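You operate a simulated robot arm through the tools that you are given. There is no shell and no other tool. Be economical: measure what you need, move in short steps, check, and stop when the job is done.

The job below is to be done with a simulated robot arm. You get a single attempt, and the scene is never put back.

TASK
Put one of the cans from the top of the fitting bench on the black tape roll.
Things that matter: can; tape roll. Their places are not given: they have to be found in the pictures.

The check looks at the end state, three seconds after you hand in, the way a careful person would. Anything else that was tipped, shoved, dropped, spilled or broken makes it a failure.

THE ROBOT
A 7-joint arm with a two-finger parallel gripper, fixed in place. Base frame: the origin is at the foot of the arm, x ahead of it, y to its left, z up; the work surface is at about z = 0. Readings come in m, degrees, newtons and seconds.
With the tool pointing down near the work surface it reaches from about 0.24 to 0.62 m from the base axis. Its first joint turns from -66.0 to 66.0 degrees. Payload 2.6 kg.
Tool frame: the origin (TCP) lies between the finger pads and is the grasp point; the fingertips stand 0.03 m ahead of it; z points along the fingers, y is the line along which they close. The gripper opens to 0.094 m. The fingers are 0.028 m wide and 0.01 m thick; the gripper's body (0.05 by 0.096 m) begins 0.055 m behind the TCP.
Orientation is that of the tool frame in the base frame, as a unit quaternion [x, y, z, w]. With the fingers straight down and closing along the base's y, the tool's x points along the base's -x, its y along +y and its z along -z.

THE INTERFACE
- The arm moves only by the tool step_arm. Its argument "commands" is a list of rows, each a list of 7 numbers: the shift along the base's x, y, z in mm, then the turn, a rotation vector about the base's x, y, z in degrees, then the opening in per cent of the stroke, from 0 (shut) to 100 (fully open). In form: [[x, y, z, ax, ay, az, gripper], ...]. A call has 1 to 20 rows; each row shifts and turns the commanded pose from where the row before left it. Rows are played at 5 a second. More than 0.05 m and 8.6 degrees between two rows, or a gripper value outside its range, and nothing of the call is played. A pose out of reach is approached as far as the arm can. The call stops where the force on the tool passes 40 N (or 10 N more than at its start, if that is more) or the arm is blocked; 0.2 s more then pass. The fingers move at their own pace (about 0.072 m/s each) and stop on an object; they squeeze with about 38 N. The grip force told is the motor's: it shows also when the fingers shut on nothing. Time passes only in rows, and 0.2 s behind the last, so rows that do not move let the fingers close. The reply holds the time, the measured pose of the TCP, the force on the tool along the base axes, the opening and the grip force, in the units named above and with some noise.
- Cameras (640 x 400 px; columns grow to the right, rows downward): "scene" is fixed at [0.0561, 0.4484, 0.5575]; the picture's right is [-0.61, -0.79, 0.00], its down [-0.50, 0.39, -0.78] and it looks along [0.61, -0.48, -0.63] (base axes); focal length 307 px, centre (320, 200). "wrist" rides on the gripper at [-0.037, 0, -0.058] in the tool frame; the picture's right is [0.00, -1.00, 0.00], its down [0.97, 0.00, -0.24] and it looks along [0.24, 0.00, 0.97] (tool axes); focal length 218 px, centre (320, 200).
- grab_frame(camera): a new picture of that camera. No time passes.
- measure_at(camera, pixels): there is no depth. For up to 12 entries [column, row, z] of the newest picture of that camera ("zoom" is the newest enlarged one), the place [x, y] in the base frame at which the ray of that pixel passes the height z, good to about 0.003 m, but the place of the scene camera against the robot may be out by one fixed shift of up to 0.012 m in any direction. No time passes.
- enlarge(camera, box): a new picture of the part [left, top, right, bottom] of that camera's present view, enlarged. No time passes.
- finish_job(): hands the job in; it is judged then, once.

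Go step by step. Measure first, check grasps and placings, and put right what went wrong. The budget is 60 turns and 30 pictures, counting those below and the enlarged ones. Unless the task says otherwise, let go and move clear before handing in, and close with one line.

The tools are called after "Call:" as a command line: name --pt "numbers of a row" for each row, then --argument value for the rest, lists and objects as JSON in quotes. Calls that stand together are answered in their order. step_arm: Moves the arm, as the interface text tells. Its arguments: {"type":"object","properties":{"commands":{"type":"array","items":{"type":"array","items":{"type":"number"}}}},"required":["commands"]} The other tools are called the same way: grab_frame (camera) takes a picture; measure_at (camera, pixels) gives the place at which the rays of pixels pass given heights; enlarge (camera, box) takes an enlarged picture of a part of a camera's view; finish_job () hands the job in.

At the start:

```text
clock: 0.0
tool_pos: [0.3808, 0.021, 0.3309]
orientation: [0.0, 1.0, 0.0, 0.0]
force: [0.0, -0.3, 0.0]
gripper_width: 0.0936
finger_force: 0.0
```

scene: 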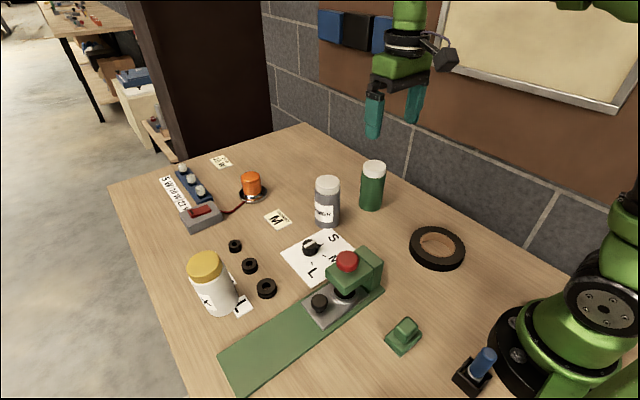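
wrist: 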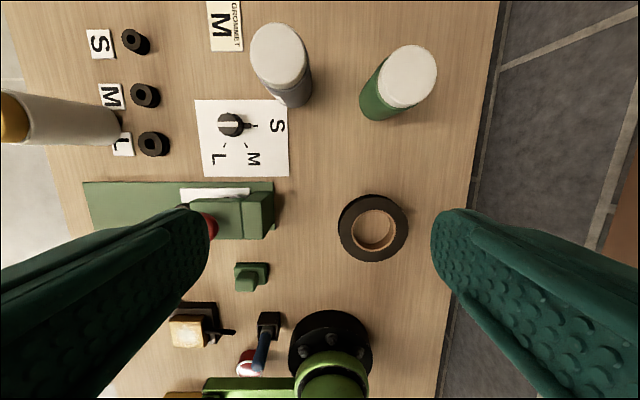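

The wrist picture shows the green can (top about (408,75), foot about (378,110)) and the tape roll around (373,228). I'll enlarge and measure them.

Call:
enlarge --camera "scene" --box '[280, 140, 480, 280]'

Call:
measure_at --camera "wrist" --pixels '[[338, 229, 0.0], [409, 229, 0.0], [373, 194, 0.02], [373, 262, 0.02], [338, 229, 0.02], [409, 229, 0.02], [408, 75, 0.1], [380, 75, 0.1], [437, 75, 0.1], [378, 121, 0.0], [360, 105, 0.0]]'

Call:
measure_at --camera "scene" --pixels '[[371, 210, 0.0], [360, 205, 0.0], [383, 205, 0.0], [374, 168, 0.1], [374, 168, 0.12], [437, 247, 0.02], [409, 245, 0.02], [465, 245, 0.02]]'

```text
2.86 times, centred on (380, 210) of scene
```

zoom: 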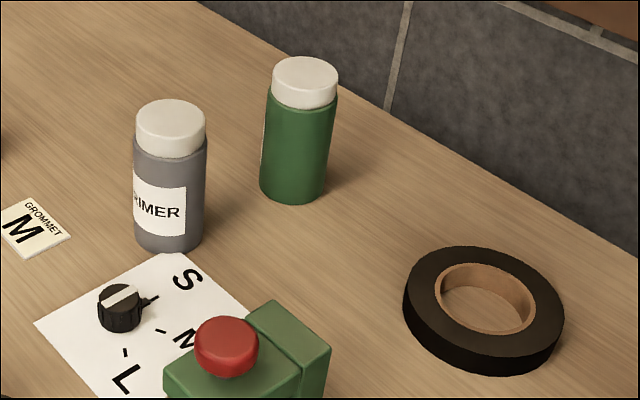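

```text
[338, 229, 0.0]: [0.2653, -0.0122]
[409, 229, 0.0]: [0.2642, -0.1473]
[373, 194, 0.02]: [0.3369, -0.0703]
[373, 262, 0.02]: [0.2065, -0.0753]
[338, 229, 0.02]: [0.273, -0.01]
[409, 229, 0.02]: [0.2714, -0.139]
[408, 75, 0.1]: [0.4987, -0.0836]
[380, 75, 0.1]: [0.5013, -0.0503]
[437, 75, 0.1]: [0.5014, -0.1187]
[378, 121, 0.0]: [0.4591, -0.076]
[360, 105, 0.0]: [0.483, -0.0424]
```

```text
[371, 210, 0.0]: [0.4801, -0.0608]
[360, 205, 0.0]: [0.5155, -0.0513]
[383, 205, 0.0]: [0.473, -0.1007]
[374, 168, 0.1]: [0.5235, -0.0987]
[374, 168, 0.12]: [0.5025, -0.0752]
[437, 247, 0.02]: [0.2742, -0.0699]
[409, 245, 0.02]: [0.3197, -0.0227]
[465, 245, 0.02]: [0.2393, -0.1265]
```

Tape roll: outer diameter about 0.125 m, centred near (0.272, -0.073), with a hole that looks wider than the can. The green can stands near (0.49, -0.077). I'll move over the can for a better look.

Call:
step_arm --pt "25 -25 0 0 0 0 100" --pt "25 -25 0 0 0 0 100" --pt "25 -25 0 0 0 0 100" --pt "25 -22 0 0 0 0 100" --pt "0 0 0 0 0 0 100"

Call:
grab_frame --camera "wrist"

```text
clock: 1.2
tool_pos: [0.481, -0.0783, 0.3329]
orientation: [0.0, 1.0, 0.0, 0.0]
force: [0.7, -0.2, 0.5]
gripper_width: 0.0939
finger_force: 0.0
```

```text
26 pictures are left
```

wrist: 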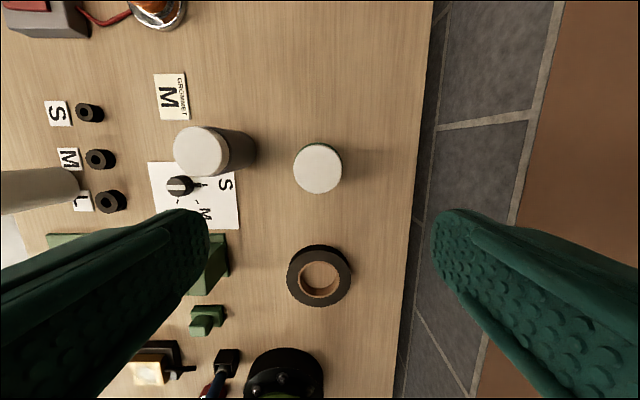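

Call:
enlarge --camera "wrist" --box '[220, 110, 400, 320]'

Call:
measure_at --camera "wrist" --pixels '[[318, 169, 0.11], [293, 169, 0.11], [342, 169, 0.11], [318, 144, 0.11], [318, 194, 0.11], [201, 151, 0.11], [257, 150, 0.0], [319, 275, 0.02], [287, 277, 0.02], [352, 277, 0.02], [298, 280, 0.02], [340, 280, 0.02]]'

```text
1.90 times, centred on (310, 215) of wrist
```

zoom: 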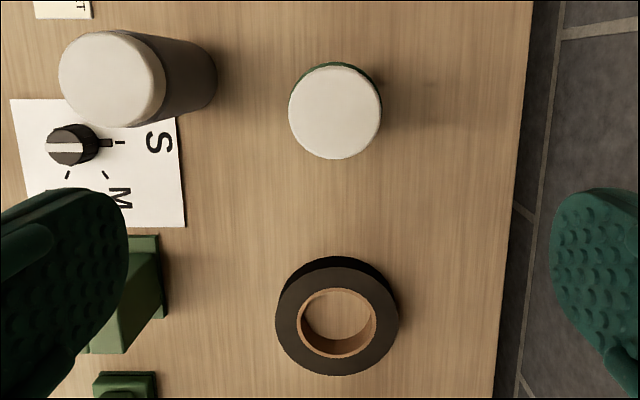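

```text
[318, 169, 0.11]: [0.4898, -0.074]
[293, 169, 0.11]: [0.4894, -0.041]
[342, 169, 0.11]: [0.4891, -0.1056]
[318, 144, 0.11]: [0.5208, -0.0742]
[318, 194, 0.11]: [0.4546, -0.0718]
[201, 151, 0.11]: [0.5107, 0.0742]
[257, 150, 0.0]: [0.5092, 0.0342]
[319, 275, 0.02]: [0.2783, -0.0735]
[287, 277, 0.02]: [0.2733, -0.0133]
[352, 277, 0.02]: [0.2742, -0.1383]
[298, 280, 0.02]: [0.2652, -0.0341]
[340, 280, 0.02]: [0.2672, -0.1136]
```

Can: centre about (0.489, -0.074), diameter about 0.06, height about 0.12; there is room for the fingers along y. The roll's hole (about 0.08) is wider than the can, so the can must stand over the rim. Descending around the can.

Call:
step_arm --pt "8 4 0 0 0 0 100" --pt "0 0 -35 0 0 0 100" --pt "0 0 -35 0 0 0 100" --pt "0 0 -35 0 0 0 100" --pt "0 0 -35 0 0 0 100" --pt "0 0 -25 0 0 0 100" --pt "0 0 0 0 0 0 100"

Call:
grab_frame --camera "scene"

Call:
grab_frame --camera "wrist"

```text
clock: 2.8
tool_pos: [0.4889, -0.0748, 0.1659]
orientation: [0.0, 1.0, 0.0, 0.0]
force: [-0.6, 0.1, 0.3]
gripper_width: 0.094
finger_force: 0.1
```

```text
24 pictures are left
```

scene: 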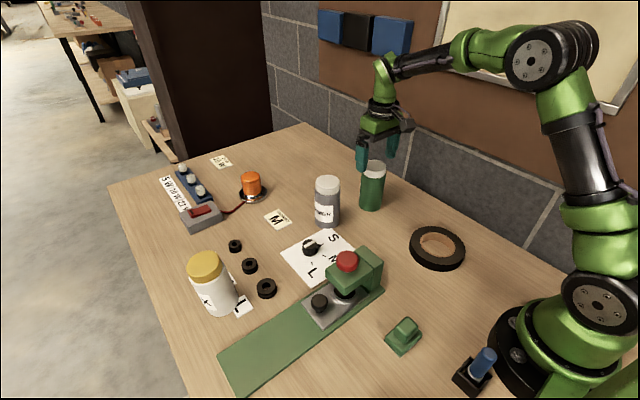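

```text
23 pictures are left
```

wrist: 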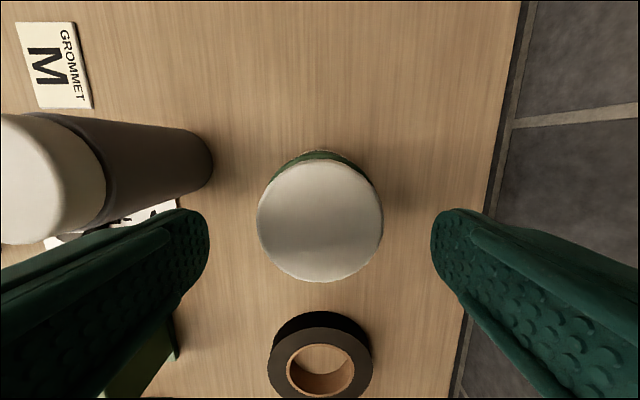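

The lid is centred between the fingers at (320,219), about 127 px wide, which agrees with diameter 0.06 and height 0.12. I'll check the centre at that height.

Call:
measure_at --camera "wrist" --pixels '[[320, 160, 0.12], [320, 282, 0.12], [257, 219, 0.12], [384, 219, 0.12], [320, 150, 0.0], [320, 312, 0.02]]'

```text
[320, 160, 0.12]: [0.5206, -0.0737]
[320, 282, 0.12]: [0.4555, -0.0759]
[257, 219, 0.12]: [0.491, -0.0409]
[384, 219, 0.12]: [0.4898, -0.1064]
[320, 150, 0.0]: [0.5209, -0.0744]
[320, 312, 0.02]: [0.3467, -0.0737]
```

The centre is (0.488, -0.0743), so the alignment is good. I'll descend to z≈0.075 and close.

Call:
step_arm --pt "0 0 -20 0 0 0 100" --pt "0 0 -25 0 0 0 100" --pt "0 0 -25 0 0 0 100" --pt "0 0 -19 0 0 0 100" --pt "0 0 0 0 0 0 100"

```text
clock: 4.0
tool_pos: [0.4891, -0.072, 0.0773]
orientation: [0.0, 1.0, 0.0, 0.0]
force: [-3.3, 0.4, 5.5]
gripper_width: 0.0939
finger_force: 0.1
```

The force reads z 5.5 N and x -3.3 N, which could be a light touch. I'll wait one row and re-read.

Call:
step_arm --pt "0 0 0 0 0 0 100"

Call:
grab_frame --camera "wrist"

Call:
enlarge --camera "scene" --box '[280, 100, 480, 240]'

```text
clock: 4.4
tool_pos: [0.4897, -0.0729, 0.0759]
orientation: [0.0, 1.0, 0.0, -0.001]
force: [-2.2, 0.9, 4.5]
gripper_width: 0.0941
finger_force: 0.1
```

```text
22 pictures are left
```

wrist: 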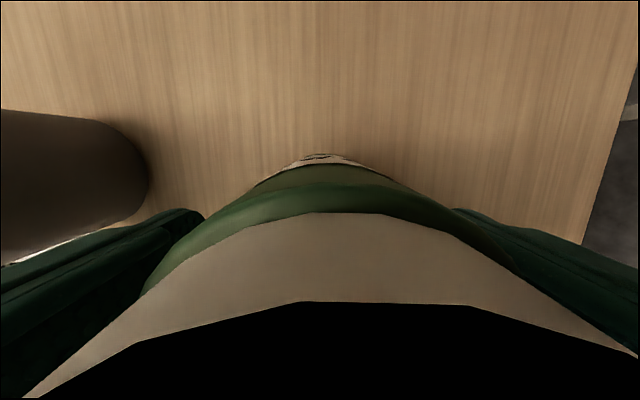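

```text
2.86 times, centred on (380, 170) of scene
```

zoom: 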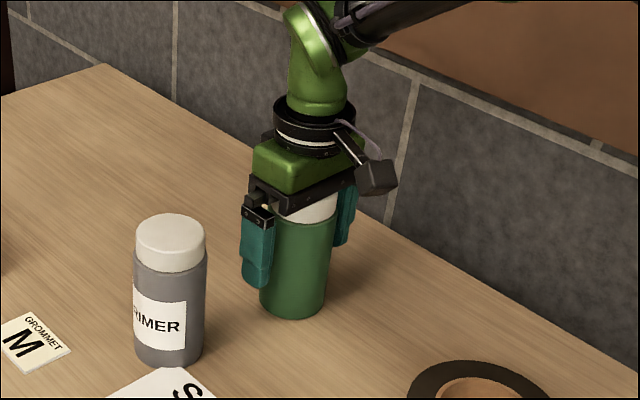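

The gripper body is resting on the lid, so the can is about 0.13 m tall. I'll lift 10 mm and then close.

Call:
step_arm --pt "0 0 10 0 0 0 100" --pt "0 0 0 0 0 0 100" --pt "0 0 0 0 0 0 0" --pt "0 0 0 0 0 0 0" --pt "0 0 0 0 0 0 0" --pt "0 0 0 0 0 0 0"

```text
clock: 5.8
tool_pos: [0.4886, -0.0724, 0.0865]
orientation: [0.0, 1.0, 0.0, 0.0]
force: [0.7, -0.1, 0.4]
gripper_width: 0.064
finger_force: 38.0
```

The grip is firm at 0.064 m width with the TCP at z 0.0865. I'll lift.

Call:
step_arm --pt "0 0 10 0 0 0 0" --pt "0 0 25 0 0 0 0" --pt "0 0 30 0 0 0 0" --pt "0 0 30 0 0 0 0" --pt "0 0 0 0 0 0 0"

Call:
grab_frame --camera "scene"

```text
clock: 7.0
tool_pos: [0.4879, -0.0723, 0.1823]
orientation: [0.0, 1.0, 0.0, 0.0]
force: [0.0, 0.0, -4.0]
gripper_width: 0.0638
finger_force: 37.2
```

```text
20 pictures are left
```

scene: 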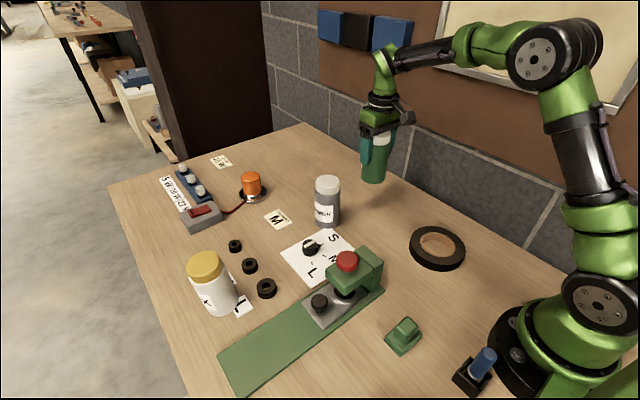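

The can is held clear of the table (load about 4 N). Next I'll measure the roll's top face closely.

Call:
enlarge --camera "scene" --box '[397, 215, 477, 280]'

```text
6.15 times, centred on (437, 248) of scene
```

zoom: 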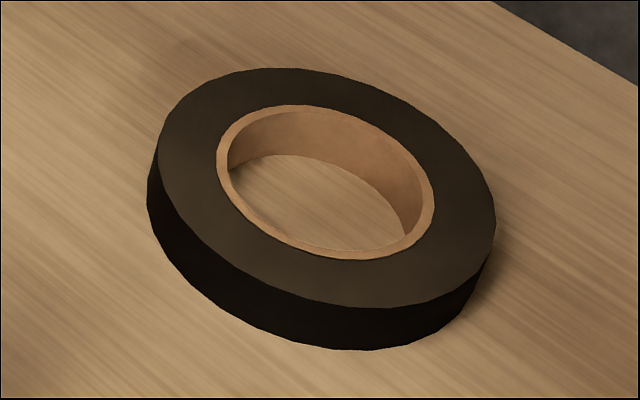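

Call:
measure_at --camera "zoom" --pixels '[[157, 160, 0.024], [496, 230, 0.024], [285, 67, 0.024], [375, 308, 0.024], [228, 160, 0.024], [423, 215, 0.024], [300, 110, 0.024], [350, 250, 0.024], [170, 110, 0.024], [485, 272, 0.024], [400, 95, 0.024], [240, 270, 0.024]]'

Call:
enlarge --camera "wrist" --box '[220, 150, 420, 400]'

```text
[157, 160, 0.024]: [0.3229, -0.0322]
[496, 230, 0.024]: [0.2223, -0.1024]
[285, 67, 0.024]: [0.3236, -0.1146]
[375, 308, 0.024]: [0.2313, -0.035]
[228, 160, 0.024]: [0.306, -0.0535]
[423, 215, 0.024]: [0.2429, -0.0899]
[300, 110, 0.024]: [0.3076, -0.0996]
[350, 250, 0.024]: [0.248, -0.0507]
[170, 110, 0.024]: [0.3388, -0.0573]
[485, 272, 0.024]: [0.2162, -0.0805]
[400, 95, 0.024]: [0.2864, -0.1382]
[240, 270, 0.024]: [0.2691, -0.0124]
```

```text
1.60 times, centred on (320, 275) of wrist
```

zoom: 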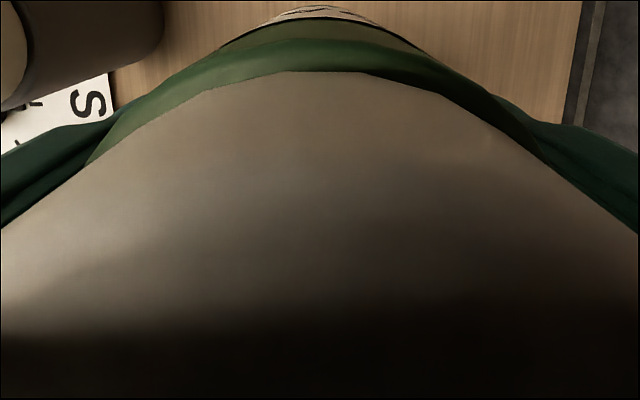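

The wrist and scene readings put the roll's centre near (0.271, -0.0744), with outer radius 0.062, hole radius about 0.036 and height about 0.024. Standing the can with its centre 0.044 m out on the far side, at (0.315, -0.074), keeps its weight well inside the support. I'll carry it there.

Call:
step_arm --pt "-29 0 0 0 0 0 0" --pt "-29 0 0 0 0 0 0" --pt "-29 -1 0 0 0 0 0" --pt "-29 -1 0 0 0 0 0" --pt "-29 0 0 0 0 0 0" --pt "-28 0 0 0 0 0 0" --pt "0 0 -25 0 0 0 0" --pt "0 0 -20 0 0 0 0" --pt "0 0 0 0 0 0 0"

Call:
enlarge --camera "scene" --box '[340, 120, 520, 290]'

Call:
grab_frame --camera "wrist"

```text
clock: 9.0
tool_pos: [0.3152, -0.0732, 0.1376]
orientation: [0.0, 1.0, 0.0, 0.0]
force: [0.6, 1.1, -3.2]
gripper_width: 0.0638
finger_force: 37.9
```

```text
2.35 times, centred on (430, 205) of scene
```

zoom: 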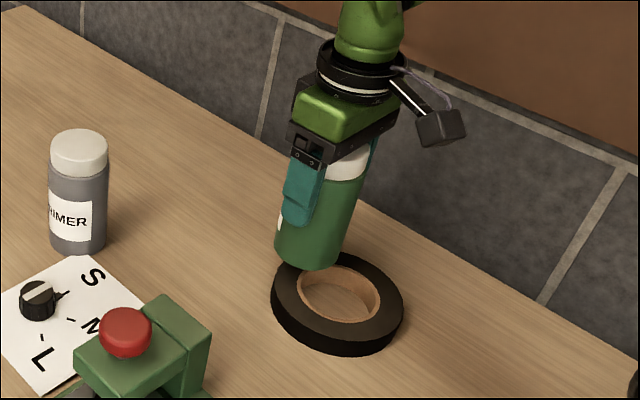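

```text
16 pictures are left
```

wrist: 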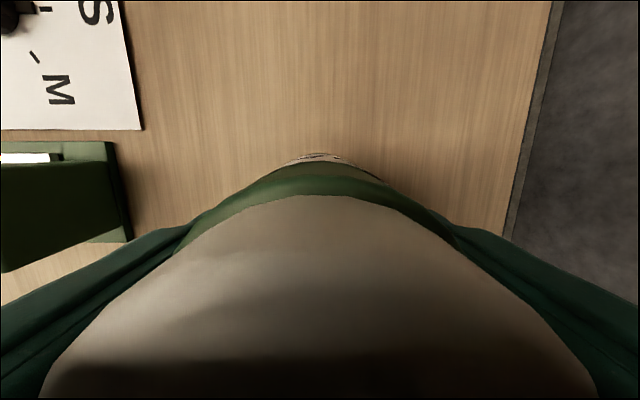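

The can hangs over the far rim with its bottom at z≈0.05. I'll lower it gently toward contact.

Call:
step_arm --pt "0 -1 -10 0 0 0 0" --pt "0 0 -8 0 0 0 0" --pt "0 0 -4 0 0 0 0" --pt "0 0 0 0 0 0 0"

Call:
enlarge --camera "scene" --box '[390, 190, 490, 280]'

```text
clock: 10.0
tool_pos: [0.3169, -0.0753, 0.1147]
orientation: [0.0, 1.0, 0.0, 0.001]
force: [-0.4, -0.4, -3.0]
gripper_width: 0.0637
finger_force: 38.3
```

```text
4.44 times, centred on (440, 235) of scene
```

zoom: 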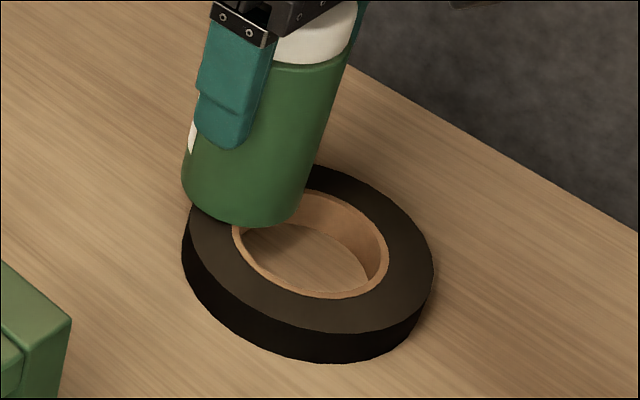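

Not touching yet (the load is still -3 N). I'll check the can's foot against the roll in this one picture, which removes any camera shift.

Call:
measure_at --camera "zoom" --pixels '[[182, 180, 0.028], [302, 205, 0.028], [240, 225, 0.028], [270, 225, 0.028], [205, 212, 0.028], [189, 220, 0.024], [433, 268, 0.024], [365, 331, 0.024], [220, 270, 0.024], [350, 180, 0.024]]'

```text
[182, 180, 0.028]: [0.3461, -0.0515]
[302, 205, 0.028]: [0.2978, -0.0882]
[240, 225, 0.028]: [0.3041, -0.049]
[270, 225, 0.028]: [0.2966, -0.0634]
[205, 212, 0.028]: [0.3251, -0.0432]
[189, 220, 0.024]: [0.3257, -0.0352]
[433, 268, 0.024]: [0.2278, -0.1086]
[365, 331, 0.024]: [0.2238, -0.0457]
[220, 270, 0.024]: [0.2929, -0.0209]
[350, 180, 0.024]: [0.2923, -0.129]
```

The foot centre is about (0.322, -0.070) and the roll about (0.276, -0.072) in the same frame, an offset of about 46 mm, which is as planned. I'll lower in small steps until it bears.

Call:
step_arm --pt "-2 0 -1 0 0 0 0" --pt "0 0 -1.5 0 0 0 0" --pt "0 0 -1 0 0 0 0" --pt "0 0 0 0 0 0 0"

```text
clock: 11.0
tool_pos: [0.3138, -0.0747, 0.1115]
orientation: [0.0, 1.0, 0.0, -0.001]
force: [0.0, 0.2, -2.6]
gripper_width: 0.0637
finger_force: 38.0
```

Call:
step_arm --pt "0 0 -1 0 0 0 0" --pt "0 0 -1 0 0 0 0" --pt "0 0 0 0 0 0 0"

```text
clock: 11.8
tool_pos: [0.3159, -0.0732, 0.1104]
orientation: [0.001, 1.0, 0.001, 0.002]
force: [-7.8, 4.6, 32.9]
gripper_width: 0.0635
finger_force: 38.4
```

Contact made, with 33 N pressing. I'll ease up about 1 mm and re-read.

Call:
step_arm --pt "0 0 1 0 0 0 0" --pt "0 0 0 0 0 0 0"

Call:
enlarge --camera "scene" --box '[390, 190, 490, 280]'

```text
clock: 12.4
tool_pos: [0.3149, -0.0754, 0.1097]
orientation: [-0.001, 1.0, 0.001, 0.003]
force: [5.1, 7.2, 21.7]
gripper_width: 0.0635
finger_force: 37.8
```

```text
4.44 times, centred on (440, 235) of scene
```

zoom: 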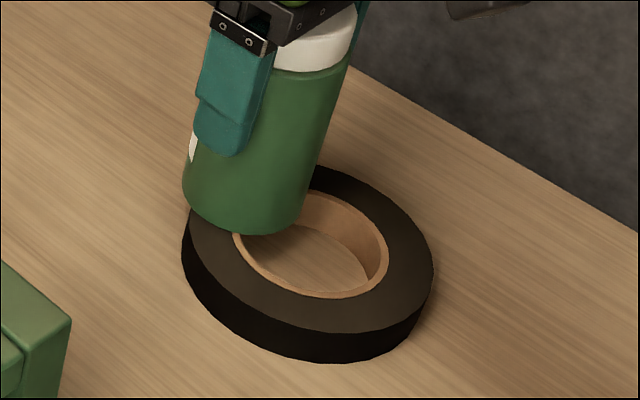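

The can sits on the rim and the roll hasn't moved. I'll ease another millimetre before opening.

Call:
step_arm --pt "0 0 0.7 0 0 0 0" --pt "0 0 0 0 0 0 0"

```text
clock: 13.0
tool_pos: [0.3129, -0.0752, 0.1109]
orientation: [0.0, 1.0, -0.001, 0.002]
force: [9.7, 4.7, 9.1]
gripper_width: 0.0634
finger_force: 38.0
```

Call:
step_arm --pt "0 0 0.5 0 0 0 0" --pt "0 0 0 0 0 0 0"

```text
clock: 13.6
tool_pos: [0.3114, -0.0758, 0.1103]
orientation: [0.0, 1.0, -0.001, 0.0]
force: [4.2, -0.9, 1.7]
gripper_width: 0.0633
finger_force: 37.8
```

The forces are nearly neutral (z 1.7 N). I'll open slowly.

Call:
step_arm --pt "0 0 0 0 0 0 66" --pt "0 0 0 0 0 0 70" --pt "0 0 0 0 0 0 75" --pt "0 0 0 0 0 0 85" --pt "0 0 0 0 0 0 100" --pt "0 0 0 0 0 0 100"

Call:
enlarge --camera "scene" --box '[370, 140, 510, 280]'

```text
clock: 15.0
tool_pos: [0.3124, -0.0748, 0.1106]
orientation: [0.0, 1.0, 0.0, 0.0]
force: [0.3, -0.3, -0.1]
gripper_width: 0.0941
finger_force: 0.0
```

```text
2.86 times, centred on (440, 210) of scene
```

zoom: 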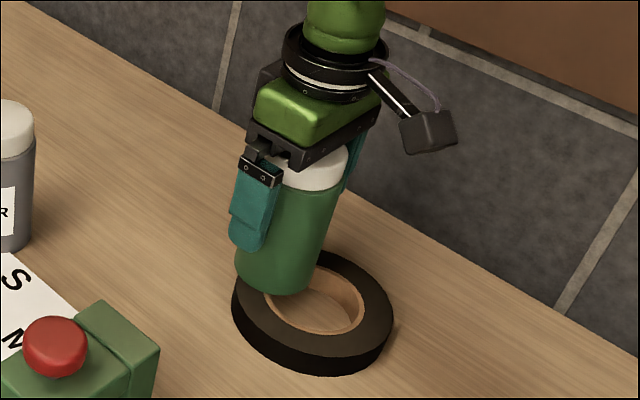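

The can stands free on the rim. I'll retreat straight up.

Call:
step_arm --pt "0 0 10 0 0 0 100" --pt "0 0 20 0 0 0 100" --pt "0 0 30 0 0 0 100" --pt "0 0 40 0 0 0 100" --pt "0 0 40 0 0 0 100" --pt "30 0 40 0 0 0 100" --pt "40 0 10 0 0 0 100" --pt "0 0 0 0 0 0 100" --pt "0 0 0 0 0 0 100"

Call:
grab_frame --camera "scene"

Call:
enlarge --camera "scene" --box '[370, 140, 510, 280]'

Call:
grab_frame --camera "wrist"

```text
clock: 17.0
tool_pos: [0.384, -0.0742, 0.3018]
orientation: [0.0, 1.0, -0.001, 0.001]
force: [0.2, 0.0, 0.2]
gripper_width: 0.094
finger_force: 0.1
```

```text
12 pictures are left
```

scene: 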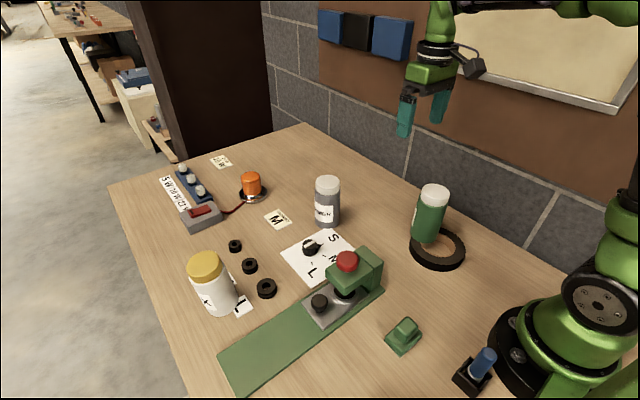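

```text
2.86 times, centred on (440, 210) of scene
```

zoom: 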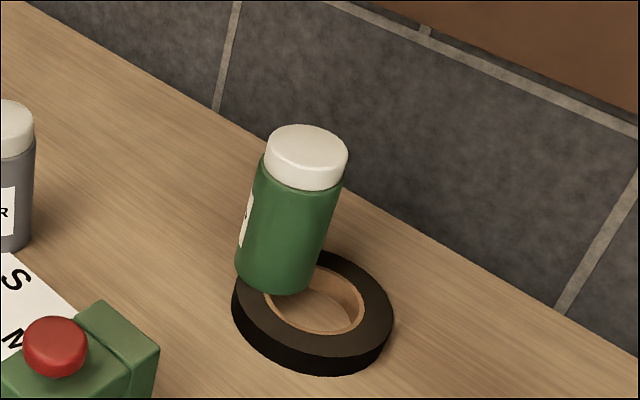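

```text
10 pictures are left
```

wrist: 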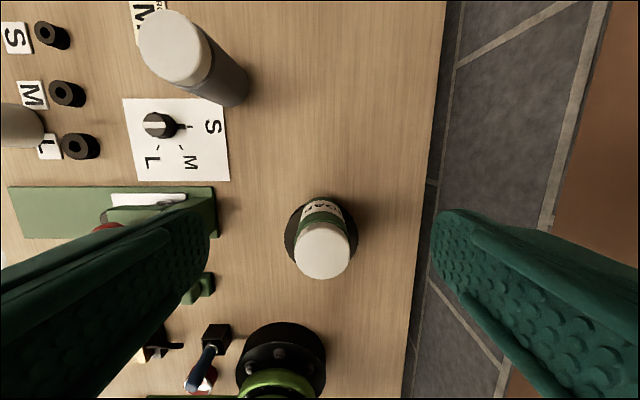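

The can looks to be standing on the rim and nothing else has moved. I'll check that it is upright by comparing lid centre and foot.

Call:
measure_at --camera "wrist" --pixels '[[323, 250, 0.156], [294, 250, 0.156], [352, 250, 0.156], [323, 222, 0.156], [323, 279, 0.156], [323, 198, 0.026]]'

Call:
step_arm --pt "0 0 0 0 0 0 100" --pt "0 0 0 0 0 0 100" --pt "0 0 0 0 0 0 100" --pt "0 0 0 0 0 0 100" --pt "0 0 0 0 0 0 100"

Call:
enlarge --camera "scene" --box '[370, 140, 510, 280]'

```text
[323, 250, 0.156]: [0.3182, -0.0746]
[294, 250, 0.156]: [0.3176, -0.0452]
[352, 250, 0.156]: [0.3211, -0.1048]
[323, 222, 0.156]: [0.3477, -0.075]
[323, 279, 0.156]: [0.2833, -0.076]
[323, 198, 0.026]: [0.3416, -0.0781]
```

```text
clock: 18.2
tool_pos: [0.3843, -0.0735, 0.3025]
orientation: [0.0, 1.0, 0.0, 0.0]
force: [-0.7, -1.2, 1.1]
gripper_width: 0.0941
finger_force: 0.1
```

```text
2.86 times, centred on (440, 210) of scene
```

zoom: 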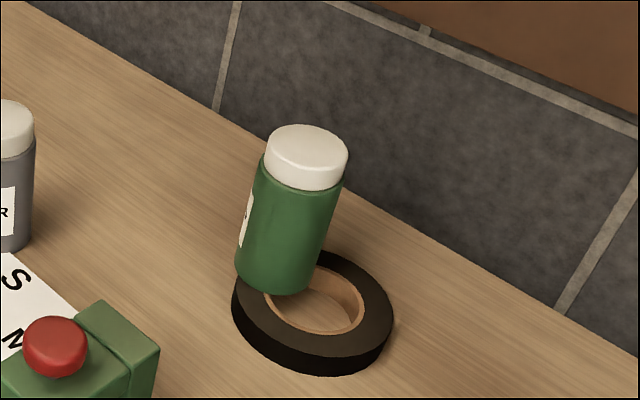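

The lid centre (about x 0.316) lies over the foot, whose far edge is at x 0.342. The can is upright and hasn't changed between the two pictures, so I'm handing in.

Call:
finish_job

```text
The job is handed in.
```

The green can is standing upright on the rim of the black tape roll, the gripper is open and clear, and nothing else was moved.
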